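You operate a simulated robot arm through the tools that you are given. There is no shell and no other tool. Be economical: measure what you need, move in short steps, check, and stop when the job is done.

The job below is to be done with a simulated two-armed robot. You get a single attempt, and the scene is never put back.

TASK
Press the button of tablet two three times. Shut the rack drawer one. Take the yellow weight and put it in the grey tote on the side table of the tote rack. Fetch the gold gear and set it on the top of blue table one. Put one of the filter cartons from the top of blue table one on top of the clear jug with a green handle. Any order will do. Set down upright: yellow weight, filter carton.

Only the result counts: the job must be done as asked and must still hold three seconds after the hand-in. Knocking over, shifting, dropping, spilling or breaking anything else fails it.

THE ROBOT
Two 6-joint arms with two-finger parallel grippers on one trunk, on a base that drives. Base frame: it is fixed to the floor where the robot stands at the start and does not move with it; the origin is under the middle of the robot, x ahead of it, y to its left, z up; the surface under the hand at the start is at about z = 900. Lengths are in mm, angles in degrees, forces in N, time in s.
The left shoulder is at the start at [60, 187, 1172], the right one opposite. With the tool pointing down near the work surface each hand reaches from about 260 to 620 mm from the robot's upright axis, wherever it stands, measured 20 degrees to its own side. Places, roughly: button of tablet two [500, -100, 900]; filter carton [15500, -750, 1000]; gold gear (6x6x3 cm) [18300, -2500, 900]; grey tote [16250, -12750, 1000]; jug with a green handle [15500, 0, 1000]; rack drawer one [18400, -12500, 1300]; top of blue table one [16100, -300, 900]; yellow weight [15250, -10000, 750]. Payload 1.57 kg a hand.
The TCP of each hand is the grasp point between the finger pads, 30 mm short of the fingertips. In the tool frame z runs along the fingers and y along their closing line. The gripper opens to 110 mm. The fingers are 24 mm wide and 12 mm thick; the gripper's body (48 by 112 mm) begins 78 mm behind the TCP.
Orientation is that of the tool frame in the base frame, as [roll, pitch, yaw] about the fixed x, y, z axes, in that order (R = Rz(yaw) Ry(pitch) Rx(roll)). With the fingers straight down and closing along the base's y, the tool's x points along the base's -x, its y along +y and its z along -z.

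THE INTERFACE
- The arms move only by the tool arm_command. It takes "left_targets", "right_targets" or both (then of equal length, played together; a hand with none holds still); each is a list of rows, each a list of 3 entries, a list of its own where there are three numbers: the shift along the tool's x, y, z in mm, then the turn, a rotation vector about the tool's x, y, z in degrees, then the gripper command, from -1 (fully open) to 1 (shut), values between in proportion. In form: [[[tx, ty, tz], [rx, ry, rz], claw], ...]. A call has 1 to 8 rows; each row shifts and turns the commanded pose from where the row before left it, along the tool's axes as they then stand. Rows are played at 5 a second. More than 50 mm and 8.6 degrees between two rows, or a gripper value outside its range, and nothing of the call is played. A pose out of reach is approached as far as the arm can. The call stops where the force on the tool passes 40 N (or 10 N more than at its start, if that is more) or the arm is blocked; 0.2 s more then pass. The fingers move at their own pace (about 153 mm/s each) and stop on an object; they squeeze with about 42 N. The grip force told is the motor's: it shows also when the fingers shut on nothing. Time passes only in rows, and 0.2 s behind the last, so rows that do not move let the fingers close. It gives the time, the measured TCP pose, the force on the tool (base axes), the opening and the grip force at its end, in the units of the frame above (readings bear some noise), with the torque about the TCP (base axes, N m) and any sound that the robot's microphone picked up, and new pictures: "show" is both (left out), scene, wrist or none (wrist: the cameras of the hands that moved).
- Cameras (640 x 400 px; columns grow to the right, rows downward): "scene" is now at [15, -16.6, 1716.9]; the picture's right is [-0.21, -0.98, 0.00], its down [-0.72, 0.16, -0.67] and it looks along [0.66, -0.14, -0.74] (base axes); focal length 294 px, centre (320, 200). "left" rides on the left gripper at [70, -16, -141] in its tool frame; the picture's right is [0.23, 0.97, 0.00], its down [-0.86, 0.20, -0.48] and it looks along [-0.47, 0.11, 0.88] (tool axes); focal length 222 px, centre (320, 200). "right" rides on the right gripper at [70, 16, -141] in its tool frame; the picture's right is [-0.23, 0.97, 0.00], its down [-0.86, -0.20, -0.48] and it looks along [-0.47, -0.11, 0.88] (tool axes); focal length 222 px, centre (320, 200). There is no depth. A picture from a camera that has moved, and an enlarged one, comes with that camera's place and axes in the base frame and with its lens.
- move_column(by): slides the trunk up (or, below 0, down) by that many mm; the arms and the scene camera ride with it, the base frame stays. It gives what a move gives, with no picture.
- base_move(legs): drives the robot by 1 to 6 legs, each [ahead, left, turn to the left] in mm, mm and degrees, along the robot's own axes; the way and the turn of a leg run together, so that a leg with both is an arc; at most 1500 mm and 180 degrees a leg. The arms and the cameras ride along, it lands a little off, and it stops where it bumps. It gives what a move gives, and a new picture of the scene camera.
- turn_head(pan, tilt): turns the head with the scene camera to pan (to the left, within 86 degrees either way) and tilt (down, from -29 to 69), counted from straight ahead of the robot. It gives what a move gives, and a new picture of the scene camera.
- zoom(camera, box): a new picture of the part [left, top, right, bottom] of that camera's present view, enlarged. No time passes.
- close_job(): hands the job in; it is judged then, once.

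Go step by step. Nothing tells you exact positions but the pictures and the camera data: compare them with the known pose of the tool, close in by small moves and look again before you grip or let go. The budget is 165 turns and 260 pictures, counting those below and the enlarged ones. Unless the task says otherwise, let go and move clear before handing in.

The tools are called after ">>>" as name(argument=value, ...) on one line, values as JSON. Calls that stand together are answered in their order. arm_command: Moves the arms, as the interface text tells. Its arguments: {"type":"object","properties":{"left_targets":{"type":"array"},"right_targets":{"type":"array"},"show":{"type":"string","enum":["both","scene","wrist","none"]}},"required":[]} The other tools are called the same way: move_column (by) slides the trunk up or down; base_move (legs) drives the base; turn_head (pan, tilt) turns the head that bears the scene camera; zoom (camera, box) takes an enlarged picture of a part of a camera's view; close_job () hands the job in.

At the start:

```text
time_s: 0.0
left_tool_pos: [459.1, 95.9, 1217.1]
left_orientation: [-180.0, -0.1, 180.0]
left_contact_force: [0.0, 0.2, -0.3]
left_torque: [0.0, 0.0, 0.01]
left_grip_width: 110.1
left_gripper_force: 0.1
right_tool_pos: [430.8, -279.3, 1266.9]
right_orientation: [180.0, 0.0, 180.0]
right_contact_force: [-0.4, 0.3, 0.8]
right_torque: [0.01, 0.01, -0.04]
right_grip_width: 110.1
right_gripper_force: 0.0
trunk travel left (down, up): [-800.0, 190.0]
robot x, y, heading: [1.6, -1.5, 0.2]
head pan, tilt: [-12.2, 47.8]
```

scene: 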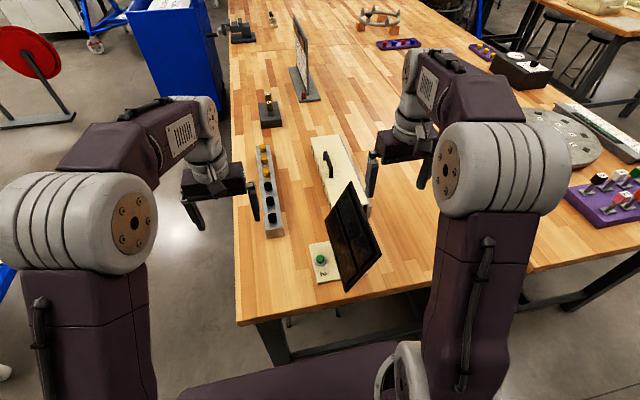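
right: 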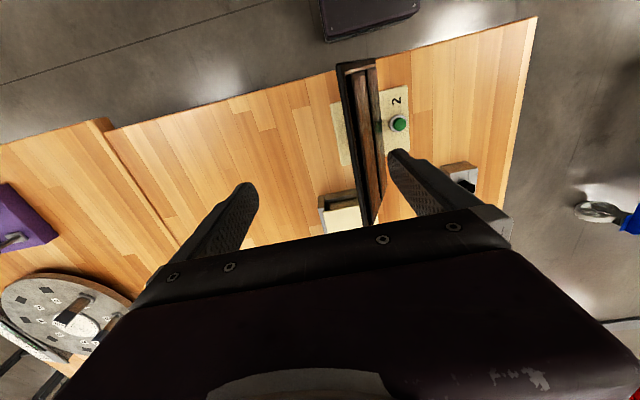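
left: 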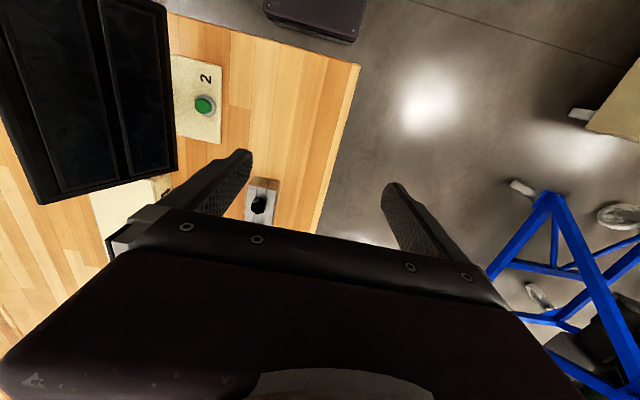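

I see the green button of tablet two left of a leaning dark panel. I zoom in for the geometry.

>>> zoom(camera="scene", box=[240, 140, 420, 310])

>>> zoom(camera="left", box=[60, 0, 320, 220])

```text
2.35 times, centred on (330, 225) of scene
camera zoom: at [15.0, -16.6, 1716.9], right [-0.21, -0.98, 0.0], down [-0.72, 0.16, -0.67], along [0.66, -0.14, -0.74], focal length 692 px, centre (296, 141)
```

zoom: 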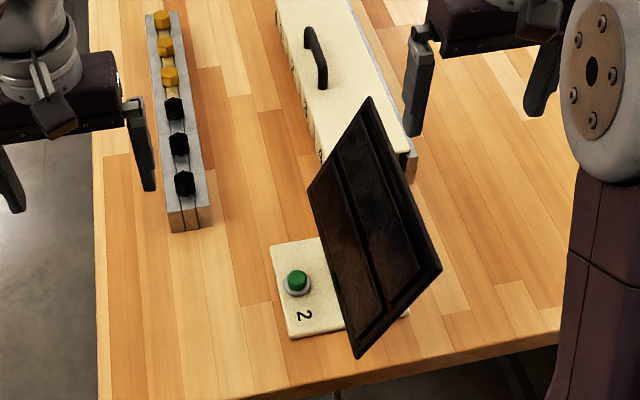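

```text
1.82 times, centred on (190, 110) of left
camera zoom: at [388.5, 78.5, 1357.5], right [-0.23, 0.97, 0.0], down [0.86, 0.2, 0.48], along [0.47, 0.11, -0.88], focal length 404 px, centre (556, 364)
```

zoom: 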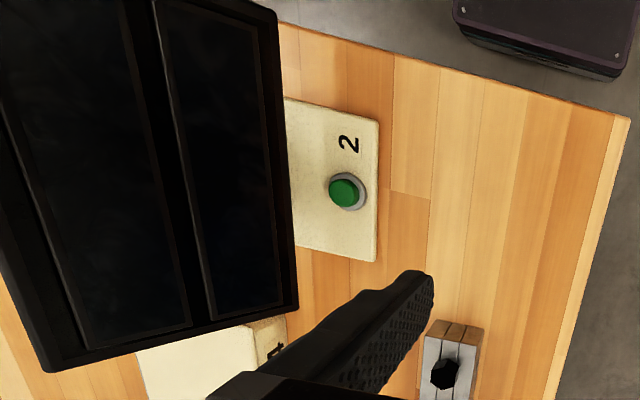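

The button comes out near [482, -117, 922] and the screen leans away from it. I shut the left hand and bring it over the button, with the right hand moving aside.

>>> arm_command(left_targets=[[[-5, -43, 0], [0, 0, 0], 1], [[-5, -43, 0], [0, 0, 0], 1], [[-5, -43, 0], [0, 0, 0], 1], [[-5, -43, 0], [0, 0, 0], 1], [[-3, -41, 0], [0, 0, 0], 1], [[0, 0, 40], [0, 0, 0], 1], [[0, 0, 40], [0, 0, 0], 1], [[0, 0, 40], [0, 0, 0], 1]], right_targets=[[[0, -40, 0], [0, 0, 0], -1], [[0, -40, 0], [0, 0, 0], -1], [[0, -40, 0], [0, 0, 0], -1], [[0, 0, 0], [0, 0, 0], -1], [[0, 0, 0], [0, 0, 0], -1], [[0, 0, 0], [0, 0, 0], -1], [[0, 0, 0], [0, 0, 0], -1], [[0, 0, 0], [0, 0, 0], -1]])

```text
time_s: 1.8
left_tool_pos: [496.1, -117.3, 1111.3]
left_orientation: [179.9, -0.1, 180.0]
left_contact_force: [-0.3, 0.0, -0.1]
left_torque: [0.03, -0.01, 0.0]
left_grip_width: 0.2
left_gripper_force: 21.4
left hand out of reach, approached as far as the arm can: row 5, 6, 7, 8
right_tool_pos: [432.3, -399.1, 1267.1]
right_orientation: [-180.0, -0.1, -180.0]
right_contact_force: [-0.5, -0.4, -0.5]
right_torque: [0.02, 0.03, 0.0]
right_grip_width: 109.9
right_gripper_force: 0.0
trunk travel left (down, up): [-800.0, 190.0]
robot x, y, heading: [1.1, 1.8, -0.1]
head pan, tilt: [-12.2, 47.8]
camera scene: at [16.6, -17.5, 1716.9], right [-0.21, -0.98, 0.0], down [-0.72, 0.16, -0.67], along [0.66, -0.14, -0.74], focal length 294 px, centre (320, 200)
camera right: at [362.0, -381.8, 1408.1], right [0.23, 0.97, 0.0], down [0.86, -0.2, 0.48], along [0.46, -0.11, -0.88], focal length 222 px, centre (320, 200)
camera left: at [426.4, -134.4, 1251.0], right [-0.23, 0.97, 0.0], down [0.86, 0.2, 0.48], along [0.46, 0.11, -0.88], focal length 222 px, centre (320, 200)
```

scene: 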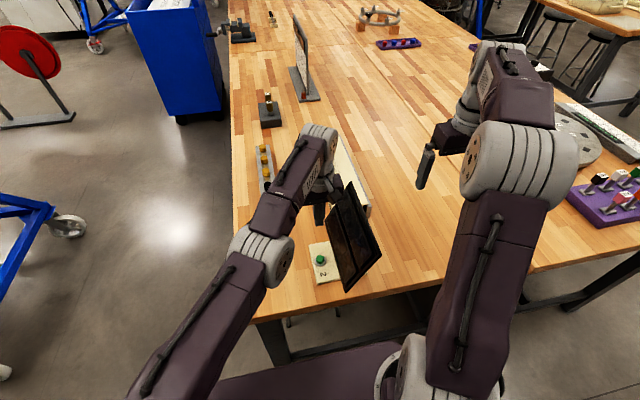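
right: 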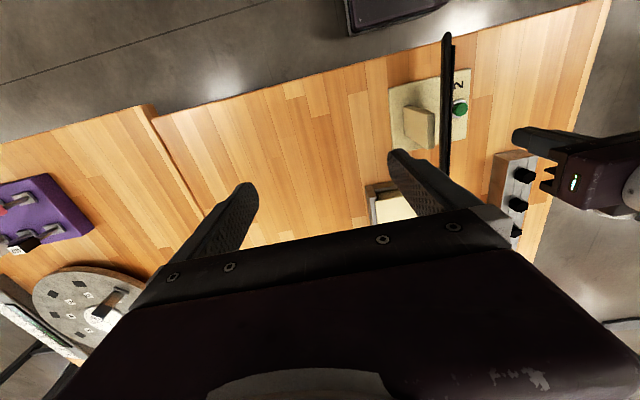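
left: 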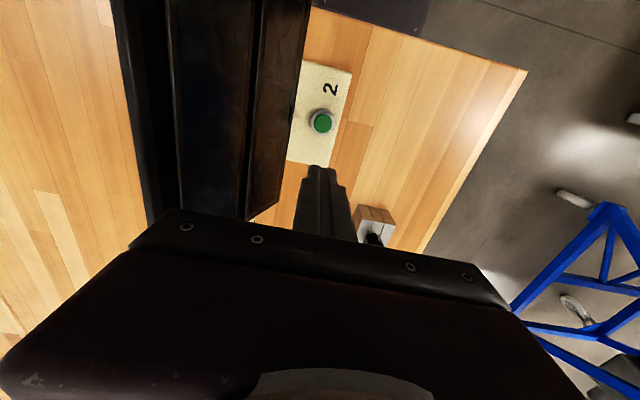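

The left arm is at a limit here. I raise it and shift the base to the right so the button falls on its own side.

>>> arm_command(left_targets=[[[0, 0, -45], [0, 0, 0], 1], [[0, 0, -45], [0, 0, 0], 1], [[0, 40, -30], [0, 0, 0], 1], [[0, 40, 0], [0, 0, 0], 1]], show="none")

>>> base_move(legs=[[0, -220, 0]])

```text
time_s: 2.8
left_tool_pos: [491.4, -76.5, 1212.4]
left_orientation: [179.9, -0.2, -180.0]
left_contact_force: [0.1, 0.3, -1.2]
left_torque: [0.0, -0.02, -0.01]
left_grip_width: 0.0
left_gripper_force: 21.8
left hand out of reach, approached as far as the arm can: row 1, 2, 3, 4
right_tool_pos: [430.8, -397.3, 1267.9]
right_orientation: [180.0, 0.0, -179.9]
right_contact_force: [0.3, -1.1, -0.3]
right_torque: [-0.02, 0.01, 0.0]
right_grip_width: 110.0
right_gripper_force: 0.1
trunk travel left (down, up): [-800.0, 190.0]
robot x, y, heading: [1.1, 0.0, 0.1]
head pan, tilt: [-12.2, 47.8]
```

```text
time_s: 4.5
left_tool_pos: [492.2, -293.9, 1210.3]
left_orientation: [180.0, -0.1, 179.9]
left_contact_force: [0.5, 1.0, 0.2]
left_torque: [-0.03, 0.02, -0.02]
left_grip_width: 0.0
left_gripper_force: 21.7
right_tool_pos: [430.4, -615.5, 1267.5]
right_orientation: [-179.9, 0.0, 179.9]
right_contact_force: [-0.1, 0.2, 0.6]
right_torque: [-0.03, 0.0, 0.06]
right_grip_width: 109.8
right_gripper_force: 0.0
trunk travel left (down, up): [-800.0, 190.0]
robot x, y, heading: [0.5, -222.9, -0.3]
head pan, tilt: [-12.2, 47.8]
camera scene: at [14.7, -233.2, 1716.9], right [-0.21, -0.98, 0.0], down [-0.72, 0.16, -0.67], along [0.66, -0.14, -0.74], focal length 294 px, centre (320, 200)
```

scene: 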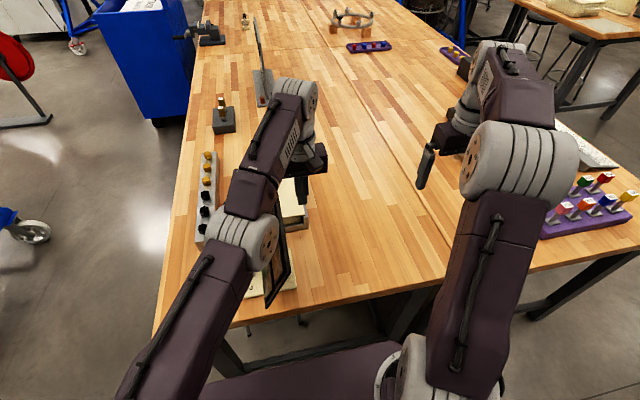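

Now I carry the left hand in +y over the button.

>>> arm_command(left_targets=[[[0, 44, 0], [0, 0, 0], 1], [[0, 44, 0], [0, 0, 0], 1], [[0, 44, 0], [0, 0, 0], 1], [[0, 43, 0], [0, 0, 0], 1], [[0, 0, 0], [0, 0, 0], 1]], show="both")

```text
time_s: 5.7
left_tool_pos: [503.1, -269.2, 1216.8]
left_orientation: [179.8, -0.4, 179.9]
left_contact_force: [-0.8, 0.2, -0.2]
left_torque: [-0.03, 0.0, -0.02]
left_grip_width: 0.2
left_gripper_force: 21.7
left hand out of reach, approached as far as the arm can: row 1, 2, 3, 4
right_tool_pos: [430.4, -618.4, 1266.8]
right_orientation: [-180.0, 0.0, 179.9]
right_contact_force: [0.6, 1.0, -0.4]
right_torque: [0.02, 0.0, 0.01]
right_grip_width: 110.3
right_gripper_force: 0.1
trunk travel left (down, up): [-800.0, 190.0]
robot x, y, heading: [0.5, -219.6, 0.0]
head pan, tilt: [-12.2, 47.8]
camera scene: at [14.5, -236.2, 1716.9], right [-0.21, -0.98, 0.0], down [-0.72, 0.16, -0.67], along [0.66, -0.14, -0.74], focal length 294 px, centre (320, 200)
camera left: at [433.8, -285.5, 1358.0], right [-0.23, 0.97, 0.0], down [0.86, 0.2, 0.47], along [0.46, 0.11, -0.88], focal length 222 px, centre (320, 200)
```

scene: 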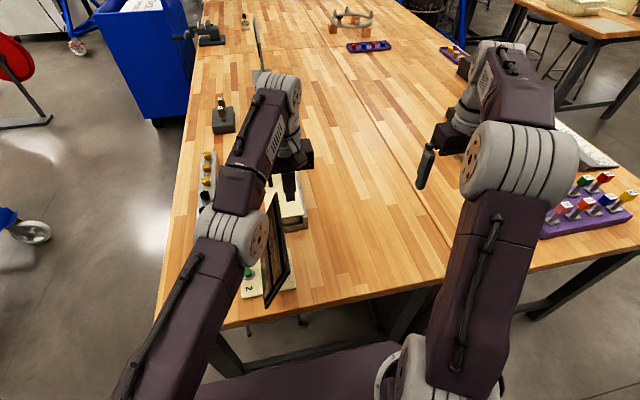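
left: 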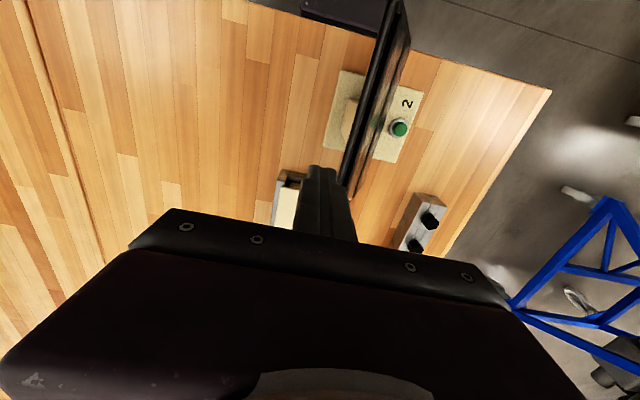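

>>> arm_command(left_targets=[[[0, 0, 0], [0, 0, 0], 1], [[0, 0, 0], [0, 0, 0], 1], [[0, 0, 0], [0, 0, 0], 1], [[0, 0, 0], [0, 0, 0], 1]], show="none")

```text
time_s: 6.7
left_tool_pos: [503.9, -269.5, 1217.2]
left_orientation: [179.8, -0.3, 179.9]
left_contact_force: [-0.3, 0.0, 0.6]
left_torque: [-0.02, 0.02, 0.03]
left_grip_width: 0.1
left_gripper_force: 21.2
right_tool_pos: [430.0, -618.2, 1267.5]
right_orientation: [180.0, 0.0, 179.9]
right_contact_force: [0.7, 0.1, 0.4]
right_torque: [0.03, 0.04, -0.07]
right_grip_width: 110.0
right_gripper_force: 0.0
trunk travel left (down, up): [-800.0, 190.0]
robot x, y, heading: [-2.4, -217.7, 0.1]
head pan, tilt: [-12.2, 47.8]
```

>>> arm_command(left_targets=[[[20, 10, 0], [0, 0, 0], 1], [[20, 10, 0], [0, 0, 0], 1], [[0, 20, 0], [0, 0, 0], 1], [[0, 20, 0], [0, 0, 0], 1]], show="none")

```text
time_s: 7.7
left_tool_pos: [511.0, -252.2, 1220.4]
left_orientation: [179.7, -0.3, 179.8]
left_contact_force: [-0.7, -0.5, -0.7]
left_torque: [-0.02, -0.02, 0.02]
left_grip_width: 0.4
left_gripper_force: 21.5
left hand out of reach, approached as far as the arm can: row 1, 2, 3, 4
right_tool_pos: [430.6, -618.0, 1267.7]
right_orientation: [-180.0, 0.0, 179.9]
right_contact_force: [-1.0, -0.9, 0.2]
right_torque: [0.0, -0.01, 0.0]
right_grip_width: 110.0
right_gripper_force: 0.0
trunk travel left (down, up): [-800.0, 190.0]
robot x, y, heading: [-0.3, -215.6, 0.0]
head pan, tilt: [-12.2, 47.8]
```

The arm is stuck stretched straight (constant radius from the shoulder). I command a decisive pull inward towards the shoulder to get it out of that singular pose.

>>> arm_command(left_targets=[[[40, 20, 0], [0, 0, 0], 1], [[40, 20, 0], [0, 0, 0], 1], [[40, 20, 0], [0, 0, 0], 1], [[40, 20, 0], [0, 0, 0], 1], [[0, 0, 0], [0, 0, 0], 1], [[0, 0, 0], [0, 0, 0], 1]], show="scene")

```text
time_s: 9.1
left_tool_pos: [511.3, -252.3, 1219.4]
left_orientation: [179.8, -0.3, 179.9]
left_contact_force: [0.5, 0.4, 0.3]
left_torque: [-0.03, -0.02, 0.0]
left_grip_width: 0.0
left_gripper_force: 20.6
left hand out of reach, approached as far as the arm can: row 1, 2, 3, 4
right_tool_pos: [430.1, -618.4, 1266.6]
right_orientation: [180.0, 0.0, 179.9]
right_contact_force: [-0.4, 0.5, 0.6]
right_torque: [0.01, 0.0, 0.03]
right_grip_width: 109.9
right_gripper_force: 0.1
trunk travel left (down, up): [-800.0, 190.0]
robot x, y, heading: [3.3, -217.6, 0.1]
head pan, tilt: [-12.2, 47.8]
camera scene: at [14.8, -236.3, 1716.9], right [-0.21, -0.98, 0.0], down [-0.72, 0.16, -0.67], along [0.66, -0.14, -0.74], focal length 294 px, centre (320, 200)
```

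scene: 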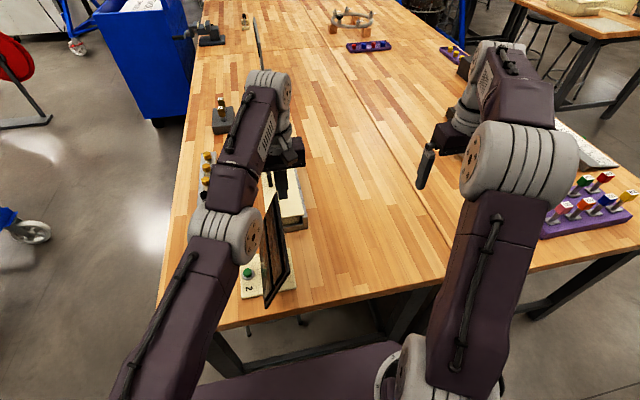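

>>> arm_command(left_targets=[[[18, 9, -40], [0, 0, 0], 1], [[18, 9, -40], [0, 0, 0], 1], [[18, 9, -40], [0, 0, 0], 1], [[22, 11, -40], [0, 0, 0], 1]], show="none")

```text
time_s: 10.1
left_tool_pos: [426.1, -211.5, 1375.2]
left_orientation: [180.0, 0.0, 179.9]
left_contact_force: [-0.3, 0.3, 0.8]
left_torque: [-0.02, -0.02, 0.04]
left_grip_width: 0.3
left_gripper_force: 21.4
left hand out of reach, approached as far as the arm can: row 1, 4
right_tool_pos: [428.4, -616.7, 1268.7]
right_orientation: [-180.0, 0.0, 179.9]
right_contact_force: [0.4, 0.0, 0.6]
right_torque: [-0.01, -0.04, 0.01]
right_grip_width: 109.8
right_gripper_force: 0.1
trunk travel left (down, up): [-800.0, 190.0]
robot x, y, heading: [-0.7, -221.5, 0.2]
head pan, tilt: [-12.2, 47.8]
```

It moves again. I bring it further in and to its own side, small steps.

>>> arm_command(left_targets=[[[10, 20, 0], [0, 0, 0], 1], [[10, 20, 0], [0, 0, 0], 1], [[10, 20, 20], [0, 0, 0], 1], [[0, 20, 30], [0, 0, 0], 1]], show="none")

```text
time_s: 11.1
left_tool_pos: [399.4, -129.6, 1325.8]
left_orientation: [179.8, -0.1, 179.9]
left_contact_force: [0.4, 0.4, 0.3]
left_torque: [-0.02, -0.02, 0.01]
left_grip_width: 0.4
left_gripper_force: 21.3
right_tool_pos: [430.9, -617.9, 1267.4]
right_orientation: [180.0, 0.0, 179.9]
right_contact_force: [0.0, 0.2, 0.3]
right_torque: [0.0, 0.0, 0.02]
right_grip_width: 110.1
right_gripper_force: 0.0
trunk travel left (down, up): [-800.0, 190.0]
robot x, y, heading: [-2.0, -217.9, -0.0]
head pan, tilt: [-12.2, 47.8]
```

>>> arm_command(left_targets=[[[0, 4, 45], [0, 0, 0], 1], [[0, 4, 45], [0, 0, 0], 1], [[0, 4, 40], [0, 0, 0], 1], [[-28, 0, 40], [0, 0, 0], 1], [[-28, 0, 40], [0, 0, 0], 1], [[-26, 0, 40], [0, 0, 0], 1], [[0, 0, 40], [0, 0, 0], 1]], show="both")

```text
time_s: 12.7
left_tool_pos: [479.1, -118.6, 1034.2]
left_orientation: [179.9, -0.2, 180.0]
left_contact_force: [-0.7, 1.1, 0.7]
left_torque: [-0.02, 0.0, -0.02]
left_grip_width: 0.0
left_gripper_force: 21.4
right_tool_pos: [431.2, -618.1, 1266.5]
right_orientation: [180.0, -0.1, -180.0]
right_contact_force: [0.3, -0.3, 0.1]
right_torque: [-0.02, 0.01, 0.02]
right_grip_width: 110.0
right_gripper_force: 0.1
trunk travel left (down, up): [-800.0, 190.0]
robot x, y, heading: [0.6, -217.0, -0.1]
head pan, tilt: [-12.2, 47.8]
camera scene: at [15.6, -236.3, 1716.9], right [-0.21, -0.98, 0.0], down [-0.72, 0.16, -0.67], along [0.66, -0.14, -0.74], focal length 294 px, centre (320, 200)
camera left: at [410.0, -135.7, 1174.6], right [-0.23, 0.97, 0.0], down [0.86, 0.2, 0.48], along [0.46, 0.11, -0.88], focal length 222 px, centre (320, 200)
```

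scene: 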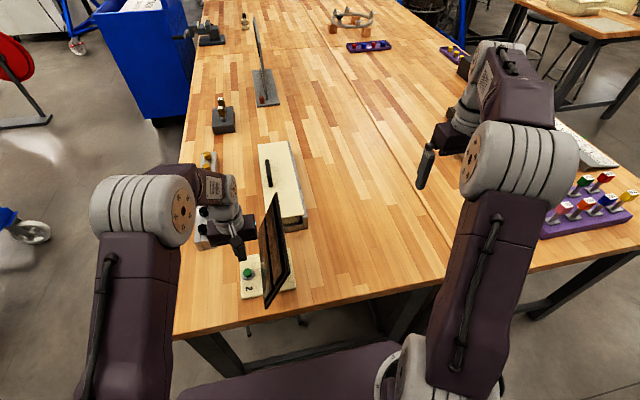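
left: 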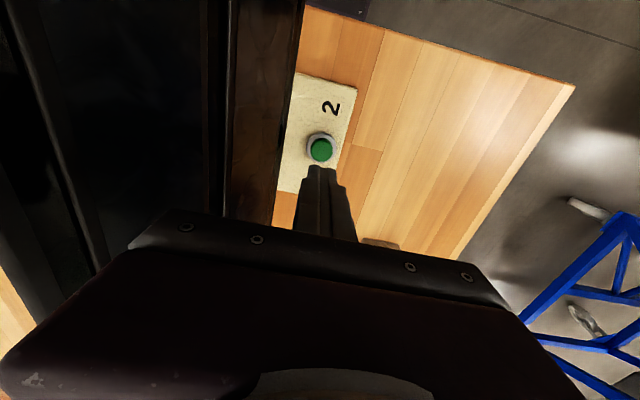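

The finger axis is over the button (estimate [477, -119]). I go down near it.

>>> arm_command(left_targets=[[[2, 0, 35], [0, 0, 0], 1], [[0, 0, 28], [0, 0, 0], 1], [[0, 0, 0], [0, 0, 0], 1]], show="wrist")

>>> zoom(camera="scene", box=[180, 180, 340, 320])

```text
time_s: 13.5
left_tool_pos: [476.1, -119.3, 971.3]
left_orientation: [179.9, -0.1, 179.9]
left_contact_force: [1.0, 0.6, -0.2]
left_torque: [0.0, -0.03, 0.02]
left_grip_width: 0.0
left_gripper_force: 20.9
right_tool_pos: [429.6, -617.4, 1266.8]
right_orientation: [180.0, -0.1, 179.9]
right_contact_force: [1.0, 0.0, 0.0]
right_torque: [0.0, -0.03, 0.04]
right_grip_width: 110.0
right_gripper_force: 0.0
trunk travel left (down, up): [-800.0, 190.0]
robot x, y, heading: [-0.5, -221.3, -0.2]
head pan, tilt: [-12.2, 47.8]
camera left: at [406.6, -135.5, 1112.5], right [-0.23, 0.97, 0.0], down [0.86, 0.2, 0.48], along [0.46, 0.11, -0.88], focal length 222 px, centre (320, 200)
```

left: 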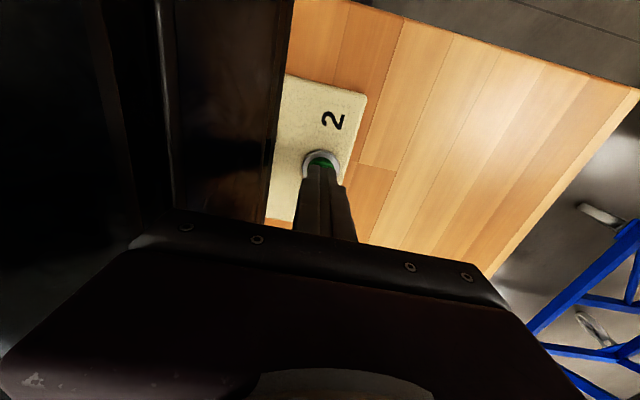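

```text
2.86 times, centred on (260, 250) of scene
camera zoom: at [13.8, -236.3, 1716.9], right [-0.21, -0.98, 0.0], down [-0.72, 0.16, -0.67], along [0.66, -0.14, -0.74], focal length 841 px, centre (491, 57)
```

zoom: 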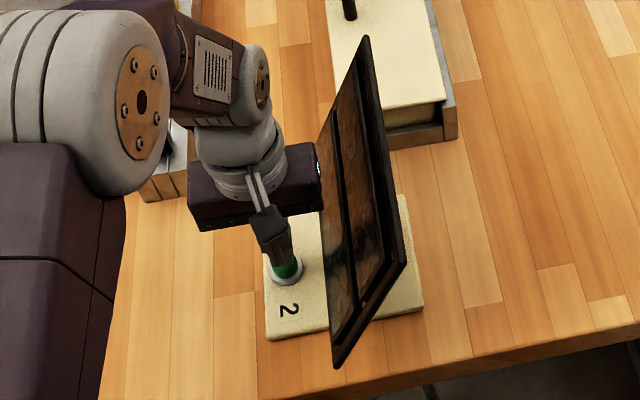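

Aligned. I press in small steps, watching force and sound.

>>> arm_command(left_targets=[[[0, 0, 6], [0, 0, 0], 1], [[0, 0, 5], [0, 0, 0], 1], [[0, 0, 4], [0, 0, 0], 1], [[0, 0, 3], [0, 0, 0], 1], [[0, 0, 2], [0, 0, 0], 1]], show="none")

```text
time_s: 14.7
left_tool_pos: [475.9, -117.9, 953.9]
left_orientation: [-179.9, 0.1, 180.0]
left_contact_force: [2.6, -0.4, 20.2]
left_torque: [-0.01, -0.03, -0.01]
left_grip_width: 0.0
left_gripper_force: 21.2
right_tool_pos: [427.8, -618.6, 1268.7]
right_orientation: [180.0, 0.1, 179.9]
right_contact_force: [-0.1, 0.1, -0.5]
right_torque: [-0.04, -0.01, 0.0]
right_grip_width: 109.9
right_gripper_force: 0.0
trunk travel left (down, up): [-800.0, 190.0]
robot x, y, heading: [-1.0, -219.4, -0.6]
head pan, tilt: [-12.2, 47.8]
heard: click
```

A click: press one. I lift off.

>>> arm_command(left_targets=[[[0, 0, -12], [0, 0, 0], 1], [[0, 0, -8], [0, 0, 0], 1], [[0, 0, 0], [0, 0, 0], 1]], show="none")

>>> arm_command(left_targets=[[[0, 0, 6], [0, 0, 0], 1], [[0, 0, 5], [0, 0, 0], 1], [[0, 0, 4], [0, 0, 0], 1], [[0, 0, 3], [0, 0, 0], 1], [[0, 0, 2], [0, 0, 0], 1]], show="none")

>>> arm_command(left_targets=[[[0, 0, -12], [0, 0, 0], 1], [[0, 0, -8], [0, 0, 0], 1], [[0, 0, 0], [0, 0, 0], 1]], show="none")

```text
time_s: 15.5
left_tool_pos: [476.8, -119.6, 970.9]
left_orientation: [179.9, -0.3, 180.0]
left_contact_force: [-0.6, 0.0, 0.2]
left_torque: [0.05, -0.02, 0.02]
left_grip_width: 0.2
left_gripper_force: 21.7
right_tool_pos: [430.6, -618.7, 1265.6]
right_orientation: [180.0, 0.0, 179.9]
right_contact_force: [-0.6, 0.5, -0.4]
right_torque: [0.01, 0.0, -0.01]
right_grip_width: 110.1
right_gripper_force: 0.1
trunk travel left (down, up): [-800.0, 190.0]
robot x, y, heading: [0.1, -220.8, -0.1]
head pan, tilt: [-12.2, 47.8]
```

```text
time_s: 16.7
left_tool_pos: [478.3, -118.9, 953.9]
left_orientation: [179.8, 0.1, 179.9]
left_contact_force: [2.3, 2.7, 20.0]
left_torque: [0.06, -0.07, -0.03]
left_grip_width: 0.1
left_gripper_force: 21.9
right_tool_pos: [429.2, -618.0, 1267.5]
right_orientation: [180.0, 0.1, 179.9]
right_contact_force: [-0.5, 0.0, 0.4]
right_torque: [0.01, 0.03, -0.02]
right_grip_width: 110.1
right_gripper_force: 0.1
trunk travel left (down, up): [-800.0, 190.0]
robot x, y, heading: [2.4, -218.1, -0.2]
head pan, tilt: [-12.2, 47.8]
heard: click
```

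```text
time_s: 17.5
left_tool_pos: [476.9, -119.4, 972.3]
left_orientation: [179.9, -0.2, 179.9]
left_contact_force: [1.0, 0.1, 0.7]
left_torque: [-0.03, 0.0, 0.01]
left_grip_width: 0.4
left_gripper_force: 21.2
right_tool_pos: [430.5, -617.1, 1267.6]
right_orientation: [-180.0, 0.0, 179.9]
right_contact_force: [0.3, -0.6, -1.1]
right_torque: [0.04, 0.05, 0.03]
right_grip_width: 110.0
right_gripper_force: 0.1
trunk travel left (down, up): [-800.0, 190.0]
robot x, y, heading: [2.1, -221.9, -0.2]
head pan, tilt: [-12.2, 47.8]
```

Second click heard. The third press follows, then I lift clear and bring the hand home.

>>> arm_command(left_targets=[[[0, 0, 6], [0, 0, 0], 1], [[0, 0, 5], [0, 0, 0], 1], [[0, 0, 4], [0, 0, 0], 1], [[0, 0, 3], [0, 0, 0], 1], [[0, 0, 2], [0, 0, 0], 1]], show="none")

>>> arm_command(left_targets=[[[0, 0, -20], [0, 0, 0], 1], [[0, 0, -40], [0, 0, 0], 1], [[0, 0, -45], [0, 0, 0], 1], [[0, 0, -45], [0, 0, 0], 1], [[0, 0, -45], [0, 0, 0], 1], [[10, 0, -45], [0, 0, 0], 1], [[20, 0, -10], [0, 0, 0], 1]], show="none")

>>> turn_head(pan=-30, tilt=5)

>>> turn_head(pan=40, tilt=5)

```text
time_s: 18.7
left_tool_pos: [476.6, -118.9, 953.5]
left_orientation: [179.8, 0.1, 179.9]
left_contact_force: [1.0, 3.9, 19.9]
left_torque: [0.13, -0.06, 0.0]
left_grip_width: 0.0
left_gripper_force: 21.0
right_tool_pos: [427.8, -618.0, 1268.5]
right_orientation: [-179.9, 0.1, 179.9]
right_contact_force: [-0.9, -0.6, -0.1]
right_torque: [0.01, 0.0, -0.04]
right_grip_width: 110.1
right_gripper_force: 0.0
trunk travel left (down, up): [-800.0, 190.0]
robot x, y, heading: [2.1, -218.9, 0.0]
head pan, tilt: [-12.2, 47.8]
heard: click
```

```text
time_s: 20.3
left_tool_pos: [446.5, -118.1, 1203.6]
left_orientation: [179.9, -0.3, 179.9]
left_contact_force: [-0.8, 0.7, -0.2]
left_torque: [0.02, 0.0, 0.0]
left_grip_width: 0.3
left_gripper_force: 21.1
right_tool_pos: [430.0, -618.1, 1268.0]
right_orientation: [-179.9, 0.0, 179.8]
right_contact_force: [-0.8, 0.5, -0.5]
right_torque: [0.01, -0.02, 0.02]
right_grip_width: 109.8
right_gripper_force: 0.1
trunk travel left (down, up): [-800.0, 190.0]
robot x, y, heading: [3.0, -219.4, -0.2]
head pan, tilt: [-12.2, 47.8]
```

```text
time_s: 21.4
left_tool_pos: [448.5, -118.0, 1202.2]
left_orientation: [179.9, -0.2, 179.9]
left_contact_force: [0.2, 0.2, 0.7]
left_torque: [0.0, 0.03, -0.01]
left_grip_width: 0.1
left_gripper_force: 21.1
right_tool_pos: [430.0, -617.8, 1267.5]
right_orientation: [179.9, 0.0, 179.9]
right_contact_force: [-0.2, -0.9, -0.1]
right_torque: [-0.01, -0.01, 0.0]
right_grip_width: 109.8
right_gripper_force: 0.1
trunk travel left (down, up): [-800.0, 190.0]
robot x, y, heading: [-3.7, -216.4, -0.1]
head pan, tilt: [-30.0, 5.0]
camera scene: at [16.9, -265.4, 1783.7], right [-0.5, -0.87, 0.0], down [-0.08, 0.04, -1.0], along [0.86, -0.5, -0.09], focal length 294 px, centre (320, 200)
```

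scene: 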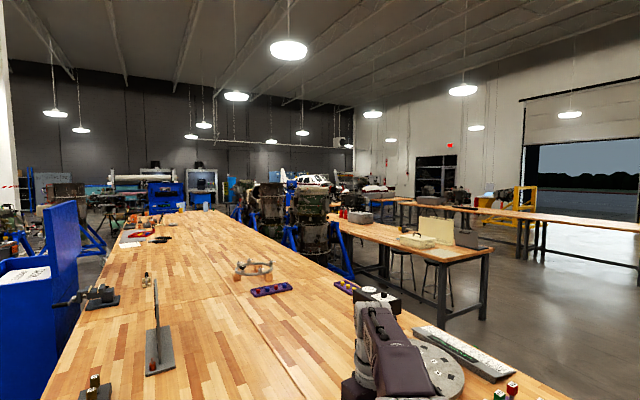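

```text
time_s: 22.8
left_tool_pos: [448.1, -118.8, 1201.9]
left_orientation: [179.9, -0.1, 179.9]
left_contact_force: [0.8, -0.3, -0.1]
left_torque: [0.0, 0.0, -0.01]
left_grip_width: 0.0
left_gripper_force: 21.1
right_tool_pos: [430.2, -617.6, 1267.3]
right_orientation: [-180.0, 0.0, 179.9]
right_contact_force: [0.4, 0.1, 0.4]
right_torque: [-0.02, 0.04, 0.01]
right_grip_width: 109.6
right_gripper_force: 0.0
trunk travel left (down, up): [-800.0, 190.0]
robot x, y, heading: [2.8, -215.0, -0.1]
head pan, tilt: [40.0, 5.0]
camera scene: at [8.1, -160.6, 1783.8], right [0.64, -0.77, 0.0], down [-0.07, -0.06, -1.0], along [0.76, 0.64, -0.09], focal length 294 px, centre (320, 200)
```

scene: 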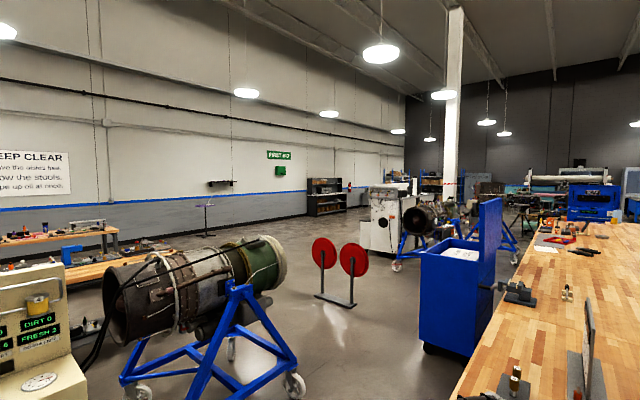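

The button is done (three clicks). Next is the long drive to the far end; I study the aisle ahead from a higher viewpoint.

>>> move_column(by=190)

>>> turn_head(pan=10, tilt=8)

>>> zoom(camera="scene", box=[80, 130, 340, 290])

>>> zoom(camera="scene", box=[340, 130, 600, 290])

```text
time_s: 24.9
left_tool_pos: [448.8, -117.9, 1392.6]
left_orientation: [179.9, -0.2, 179.8]
left_contact_force: [-0.5, 0.7, -0.1]
left_torque: [-0.01, 0.02, -0.01]
left_grip_width: 0.1
left_gripper_force: 21.3
right_tool_pos: [430.4, -618.4, 1457.5]
right_orientation: [-180.0, 0.0, -180.0]
right_contact_force: [0.3, -0.6, -0.2]
right_torque: [-0.03, -0.02, 0.04]
right_grip_width: 110.1
right_gripper_force: 0.1
trunk travel left (down, up): [-990.0, 0.0]
robot x, y, heading: [-1.5, -222.3, -0.2]
head pan, tilt: [40.0, 5.0]
```

```text
time_s: 25.8
left_tool_pos: [448.4, -117.2, 1392.7]
left_orientation: [179.8, -0.2, 179.8]
left_contact_force: [0.3, -0.8, -0.1]
left_torque: [0.02, 0.0, 0.01]
left_grip_width: 0.0
left_gripper_force: 21.5
right_tool_pos: [430.5, -618.7, 1456.9]
right_orientation: [-180.0, 0.0, 179.9]
right_contact_force: [-0.2, -0.2, 0.8]
right_torque: [-0.01, -0.04, 0.0]
right_grip_width: 110.0
right_gripper_force: 0.1
trunk travel left (down, up): [-990.0, 0.0]
robot x, y, heading: [1.1, -218.4, 0.2]
head pan, tilt: [10.0, 8.0]
camera scene: at [28.8, -203.4, 1969.0], right [0.17, -0.98, 0.0], down [-0.14, -0.02, -0.99], along [0.98, 0.17, -0.14], focal length 294 px, centre (320, 200)
```

scene: 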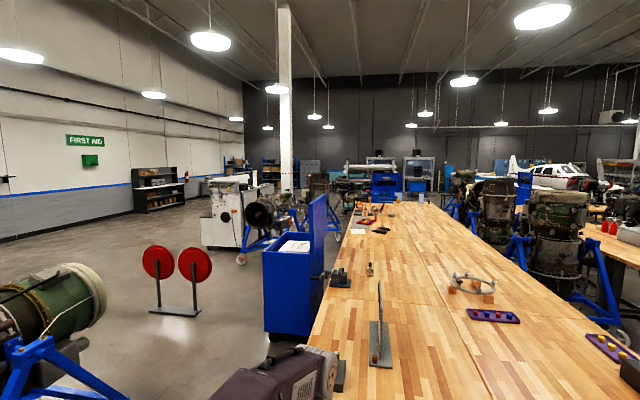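

```text
2.46 times, centred on (210, 210) of scene
camera zoom: at [28.8, -203.4, 1969.0], right [0.17, -0.98, 0.0], down [-0.14, -0.02, -0.99], along [0.98, 0.17, -0.14], focal length 724 px, centre (591, 175)
```

zoom: 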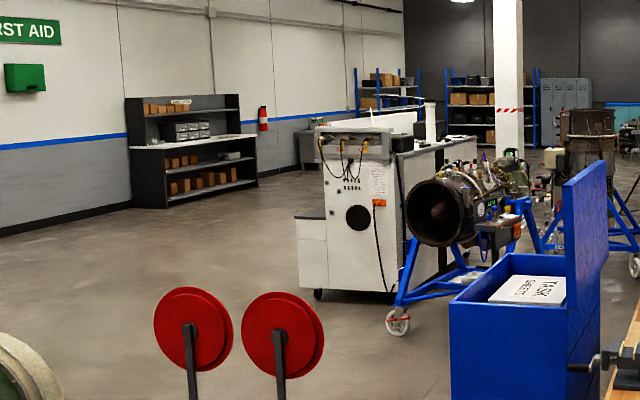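

```text
2.46 times, centred on (470, 210) of scene
camera zoom: at [28.8, -203.4, 1969.0], right [0.17, -0.98, 0.0], down [-0.14, -0.02, -0.99], along [0.98, 0.17, -0.14], focal length 724 px, centre (-49, 175)
```

zoom: 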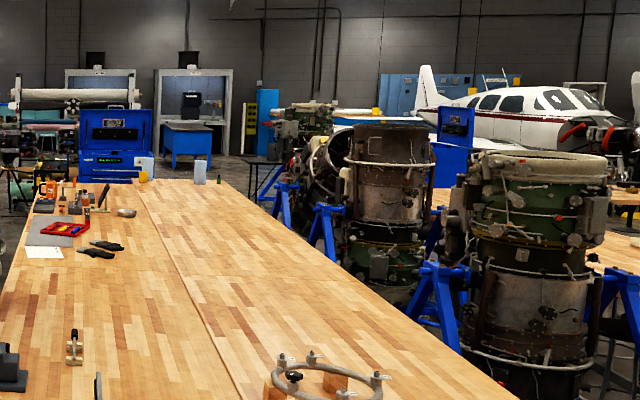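

The left side of the hall looks open past the white machine. I tuck the right hand in and drive: left out of the table front, then ahead between table and engine.

>>> arm_command(right_targets=[[[20, 40, 0], [0, 0, 0], 1], [[20, 40, 0], [0, 0, 0], 1], [[20, 40, 0], [0, 0, 0], 1]], left_targets=[[[10, 10, 0], [0, 0, 0], 1], [[10, 10, 0], [0, 0, 0], 1], [[10, 0, 0], [0, 0, 0], 1]], show="none")

>>> base_move(legs=[[0, 1000, 0], [1000, 0, 0]])

```text
time_s: 26.6
left_tool_pos: [417.4, -96.6, 1393.0]
left_orientation: [179.9, -0.1, 179.9]
left_contact_force: [-0.3, 0.6, 0.1]
left_torque: [-0.02, 0.01, 0.0]
left_grip_width: 0.0
left_gripper_force: 20.4
right_tool_pos: [368.2, -495.9, 1459.2]
right_orientation: [-179.9, 0.1, 179.9]
right_contact_force: [0.4, -0.1, 0.9]
right_torque: [0.01, 0.03, 0.02]
right_grip_width: 0.2
right_gripper_force: 20.6
trunk travel left (down, up): [-990.0, 0.0]
robot x, y, heading: [-1.1, -221.6, -0.1]
head pan, tilt: [10.0, 8.0]
```

```text
time_s: 36.6
left_tool_pos: [1408.7, 916.3, 1392.7]
left_orientation: [180.0, -0.1, -179.3]
left_contact_force: [-0.7, -0.1, -0.1]
left_torque: [-0.01, 0.02, -0.01]
left_grip_width: 0.0
left_gripper_force: 21.5
right_tool_pos: [1363.5, 515.7, 1458.2]
right_orientation: [179.9, 0.1, -179.3]
right_contact_force: [-0.4, -0.3, -0.3]
right_torque: [-0.01, 0.03, 0.0]
right_grip_width: 0.0
right_gripper_force: 21.1
trunk travel left (down, up): [-990.0, 0.0]
robot x, y, heading: [995.2, 789.4, 0.7]
head pan, tilt: [10.0, 8.0]
camera scene: at [1020.3, 805.5, 1969.0], right [0.19, -0.98, 0.0], down [-0.14, -0.03, -0.99], along [0.97, 0.18, -0.14], focal length 294 px, centre (320, 200)
```

scene: 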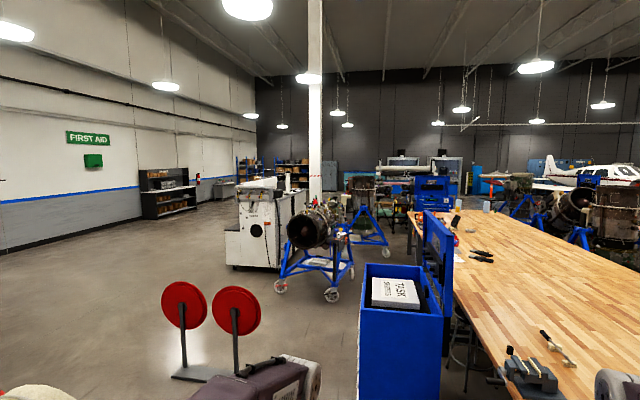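

Trolley left side is at y≈890, the discs begin at y≈1970; I thread between them, then swing left before the engine stand.

>>> base_move(legs=[[900, 90, -0.7], [600, 540, 0], [700, 0, 0], [700, 0, 0]])

```text
time_s: 52.1
left_tool_pos: [4303.0, 1542.9, 1392.8]
left_orientation: [179.9, -0.1, -180.0]
left_contact_force: [0.8, -0.1, -1.0]
left_torque: [0.02, 0.01, -0.02]
left_grip_width: 0.0
left_gripper_force: 21.1
right_tool_pos: [4253.5, 1142.6, 1458.4]
right_orientation: [180.0, 0.1, 179.9]
right_contact_force: [0.1, 0.1, -0.2]
right_torque: [0.0, -0.05, 0.02]
right_grip_width: 0.0
right_gripper_force: 21.5
trunk travel left (down, up): [-990.0, 0.0]
robot x, y, heading: [3888.0, 1420.6, -0.1]
head pan, tilt: [10.0, 8.0]
camera scene: at [3912.5, 1437.2, 1969.0], right [0.17, -0.99, 0.0], down [-0.14, -0.02, -0.99], along [0.98, 0.17, -0.14], focal length 294 px, centre (320, 200)
```

scene: 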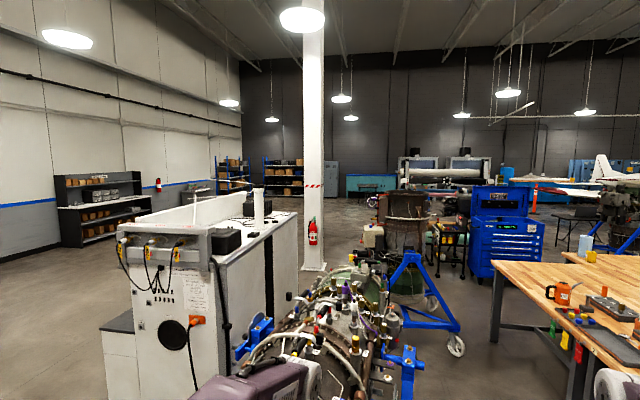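

The gap to the right is too narrow, so I go round the white machine on the left.

>>> base_move(legs=[[0, 1200, 0], [0, 1200, 0], [0, 900, 0], [1400, 0, 0], [1400, 0, 0]])

>>> turn_head(pan=-35, tilt=12)

```text
time_s: 81.3
left_tool_pos: [7139.0, 4848.2, 1393.0]
left_orientation: [179.8, 0.0, -179.2]
left_contact_force: [0.0, -0.9, -0.3]
left_torque: [-0.01, -0.02, -0.02]
left_grip_width: 0.3
left_gripper_force: 21.6
right_tool_pos: [7097.0, 4446.8, 1458.2]
right_orientation: [180.0, 0.1, -179.2]
right_contact_force: [-0.4, 0.5, 0.2]
right_torque: [-0.01, -0.02, -0.02]
right_grip_width: 0.0
right_gripper_force: 21.7
trunk travel left (down, up): [-990.0, 0.0]
robot x, y, heading: [6723.9, 4716.7, 0.7]
head pan, tilt: [10.0, 8.0]
camera scene: at [6751.3, 4736.1, 1969.0], right [0.19, -0.98, 0.0], down [-0.14, -0.03, -0.99], along [0.97, 0.19, -0.14], focal length 294 px, centre (320, 200)
```

scene: 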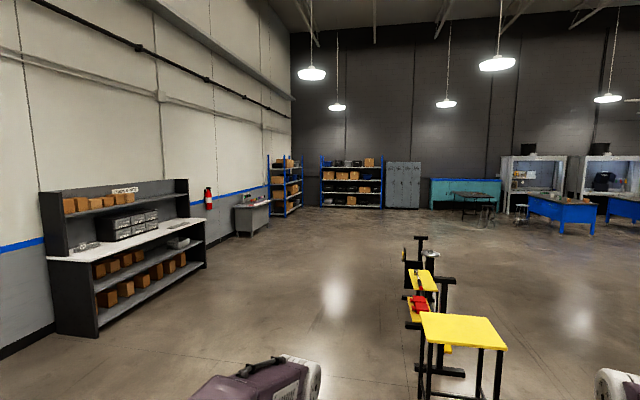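

```text
time_s: 82.5
left_tool_pos: [7140.7, 4847.2, 1392.9]
left_orientation: [179.9, -0.1, -179.2]
left_contact_force: [0.1, 0.2, 1.1]
left_torque: [-0.02, -0.03, -0.01]
left_grip_width: 0.1
left_gripper_force: 21.1
right_tool_pos: [7097.4, 4446.2, 1458.3]
right_orientation: [180.0, -0.1, -179.3]
right_contact_force: [0.3, 0.3, 0.8]
right_torque: [-0.01, -0.03, 0.05]
right_grip_width: 0.0
right_gripper_force: 21.6
trunk travel left (down, up): [-990.0, 0.0]
robot x, y, heading: [6722.3, 4716.7, 0.9]
head pan, tilt: [-35.0, 12.0]
camera scene: at [6739.1, 4666.5, 1962.5], right [-0.56, -0.83, 0.0], down [-0.17, 0.12, -0.98], along [0.81, -0.55, -0.21], focal length 294 px, centre (320, 200)
```

scene: 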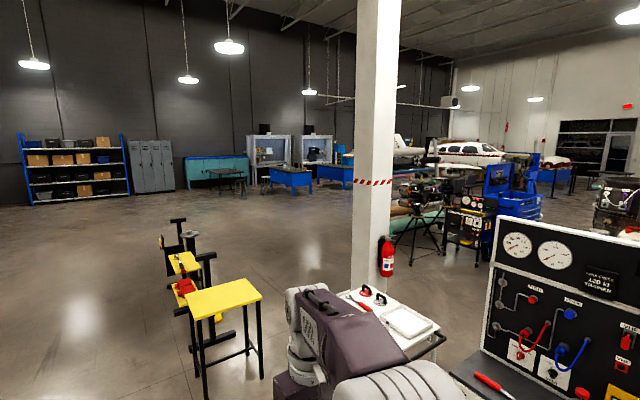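

Yellow stands are ahead-right; I shift left and pass them, heading on towards the blue tables in the back.

>>> base_move(legs=[[0, 650, -0.9], [1400, 0, 0], [1400, 0, 0], [1400, 0, 0], [900, -1100, 0]])

```text
time_s: 112.4
left_tool_pos: [12206.3, 4360.6, 1392.4]
left_orientation: [179.8, -0.1, 179.4]
left_contact_force: [0.5, -0.7, 0.0]
left_torque: [0.01, 0.02, 0.0]
left_grip_width: 0.0
left_gripper_force: 21.5
right_tool_pos: [12151.7, 3961.5, 1457.8]
right_orientation: [-180.0, 0.1, 179.4]
right_contact_force: [0.8, -0.6, -0.7]
right_torque: [-0.01, 0.0, 0.02]
right_grip_width: 0.0
right_gripper_force: 21.4
trunk travel left (down, up): [-990.0, 0.0]
robot x, y, heading: [11787.0, 4242.3, -0.7]
head pan, tilt: [-35.0, 12.0]
camera scene: at [11799.4, 4190.4, 1962.5], right [-0.58, -0.81, 0.0], down [-0.17, 0.12, -0.98], along [0.8, -0.57, -0.21], focal length 294 px, centre (320, 200)
```

scene: 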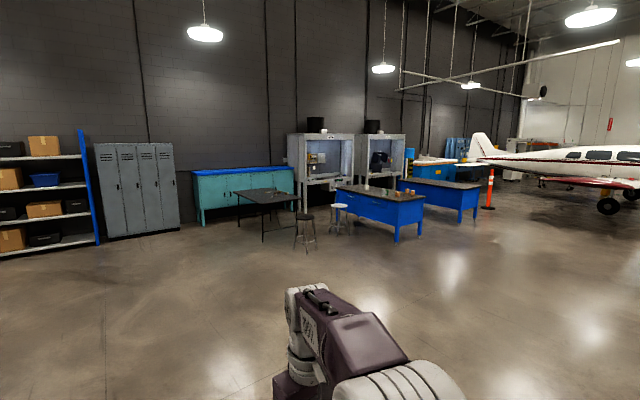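

Blue table one is the nearer one, its short end at x≈15260, y from -850 to 0. I drive diagonally to stand before that end.

>>> base_move(legs=[[620, -1150, 0.7], [620, -1150, 0], [620, -1150, 0], [620, -1150, 0]])

>>> turn_head(pan=0, tilt=30)

```text
time_s: 137.4
left_tool_pos: [14713.3, -213.3, 1391.8]
left_orientation: [179.9, -0.1, -179.3]
left_contact_force: [-0.4, -0.4, 0.4]
left_torque: [-0.01, 0.0, 0.01]
left_grip_width: 0.0
left_gripper_force: 21.6
right_tool_pos: [14670.5, -614.7, 1458.1]
right_orientation: [-179.8, 0.0, -179.3]
right_contact_force: [-0.3, 0.7, -0.7]
right_torque: [0.0, 0.04, 0.03]
right_grip_width: 0.1
right_gripper_force: 20.7
trunk travel left (down, up): [-990.0, 0.0]
robot x, y, heading: [14297.7, -340.3, 0.8]
head pan, tilt: [-35.0, 12.0]
camera scene: at [14311.4, -393.7, 1962.5], right [-0.56, -0.83, 0.0], down [-0.17, 0.12, -0.98], along [0.81, -0.55, -0.21], focal length 294 px, centre (320, 200)
```

scene: 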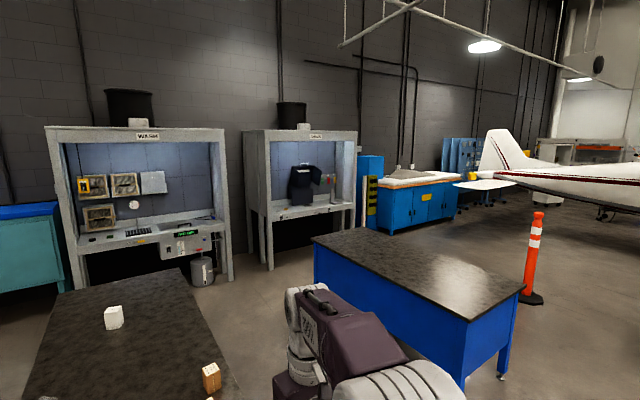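

```text
time_s: 138.4
left_tool_pos: [14714.1, -214.4, 1392.0]
left_orientation: [179.9, -0.3, -179.4]
left_contact_force: [0.3, 0.1, 0.0]
left_torque: [0.01, 0.01, 0.01]
left_grip_width: 0.1
left_gripper_force: 21.2
right_tool_pos: [14671.4, -615.9, 1458.3]
right_orientation: [179.9, -0.1, -179.3]
right_contact_force: [-0.3, -0.6, -0.3]
right_torque: [-0.02, 0.02, 0.0]
right_grip_width: 0.1
right_gripper_force: 21.4
trunk travel left (down, up): [-990.0, 0.0]
robot x, y, heading: [14296.2, -341.0, 0.5]
head pan, tilt: [0.0, 30.0]
camera scene: at [14325.7, -342.1, 1933.4], right [0.01, -1.0, 0.0], down [-0.5, -0.01, -0.87], along [0.87, 0.01, -0.5], focal length 294 px, centre (320, 200)
```

scene: 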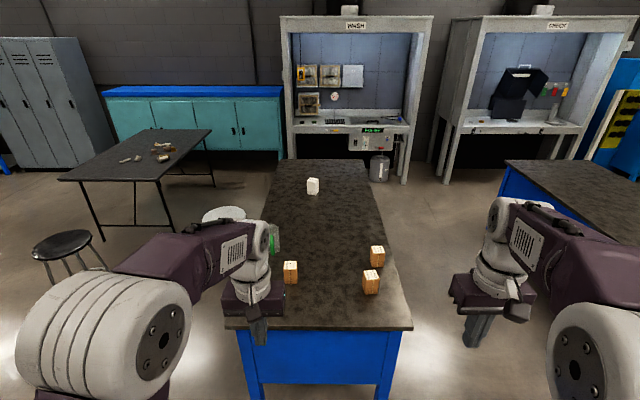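

The table shows three small cartons, a white box further back, and the green-handled jug behind the left hand. I zoom.

>>> zoom(camera="scene", box=[220, 160, 420, 330])

>>> zoom(camera="scene", box=[440, 10, 640, 180])

```text
2.35 times, centred on (320, 245) of scene
camera zoom: at [14325.7, -342.1, 1933.4], right [0.01, -1.0, 0.0], down [-0.5, -0.01, -0.87], along [0.87, 0.01, -0.5], focal length 692 px, centre (320, 94)
```

zoom: 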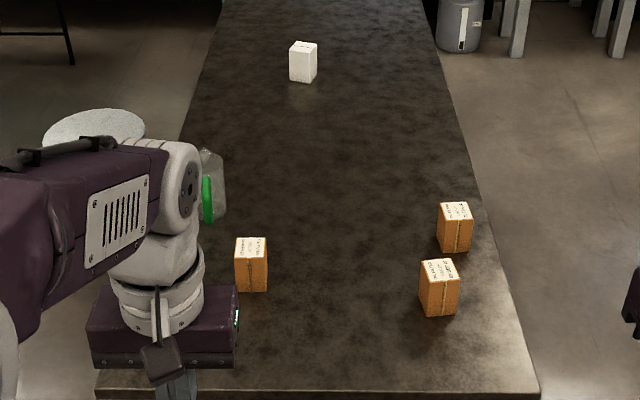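

```text
2.35 times, centred on (540, 95) of scene
camera zoom: at [14325.7, -342.1, 1933.4], right [0.01, -1.0, 0.0], down [-0.5, -0.01, -0.87], along [0.87, 0.01, -0.5], focal length 692 px, centre (-198, 447)
```

zoom: 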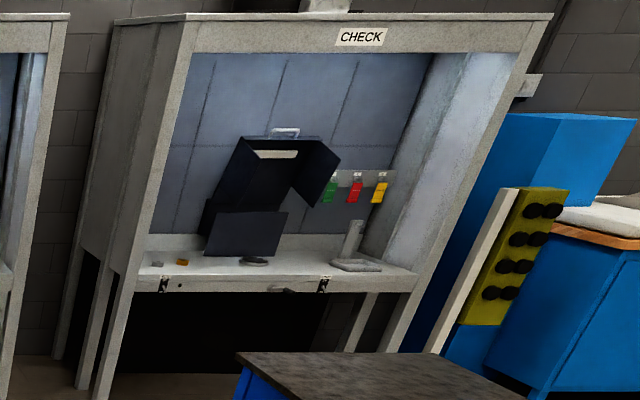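

I'll work from the table's left side, where both the jug and carton A are in reach. I drive there and face the table.

>>> base_move(legs=[[0, 1400, -0.6], [950, 0, 0], [0, 0, -90]])

>>> turn_head(pan=10, tilt=35)

```text
time_s: 153.8
left_tool_pos: [15356.2, 627.6, 1392.5]
left_orientation: [179.9, -0.2, 88.7]
left_contact_force: [-0.9, 0.3, 0.5]
left_torque: [0.02, 0.03, -0.02]
left_grip_width: 0.1
left_gripper_force: 21.3
right_tool_pos: [14957.0, 685.3, 1458.3]
right_orientation: [180.0, 0.0, 88.9]
right_contact_force: [0.0, 0.7, -0.4]
right_torque: [0.0, 0.0, 0.02]
right_grip_width: 0.1
right_gripper_force: 21.3
trunk travel left (down, up): [-990.0, 0.0]
robot x, y, heading: [15244.9, 1051.8, -91.3]
head pan, tilt: [0.0, 30.0]
camera scene: at [15239.0, 1019.0, 1933.4], right [-1.0, 0.02, 0.0], down [0.01, 0.5, -0.87], along [-0.02, -0.87, -0.5], focal length 294 px, centre (320, 200)
```

scene: 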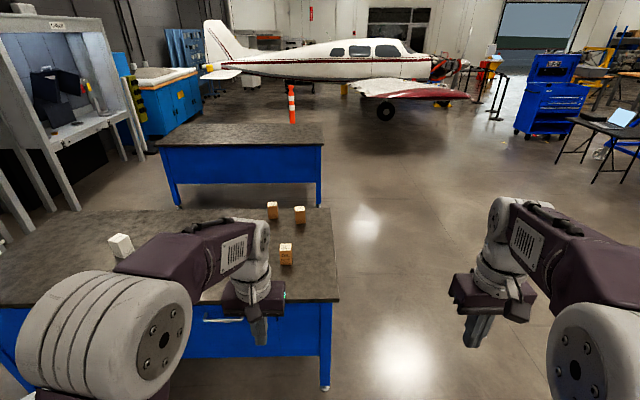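

```text
time_s: 154.6
left_tool_pos: [15355.1, 627.9, 1391.9]
left_orientation: [179.9, 0.0, 88.8]
left_contact_force: [0.7, -0.4, -0.7]
left_torque: [0.02, 0.0, -0.01]
left_grip_width: 0.0
left_gripper_force: 20.9
right_tool_pos: [14956.7, 685.2, 1457.5]
right_orientation: [180.0, 0.0, 88.7]
right_contact_force: [1.2, -0.2, -0.2]
right_torque: [-0.02, -0.03, 0.01]
right_grip_width: 0.0
right_gripper_force: 21.4
trunk travel left (down, up): [-990.0, 0.0]
robot x, y, heading: [15241.4, 1046.9, -91.2]
head pan, tilt: [10.0, 35.0]
camera scene: at [15254.2, 1022.4, 1925.6], right [-0.99, -0.15, 0.0], down [-0.09, 0.57, -0.82], along [0.12, -0.81, -0.57], focal length 294 px, centre (320, 200)
```

scene: 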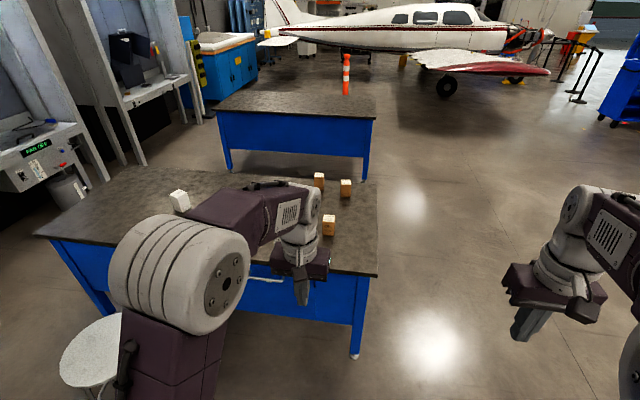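

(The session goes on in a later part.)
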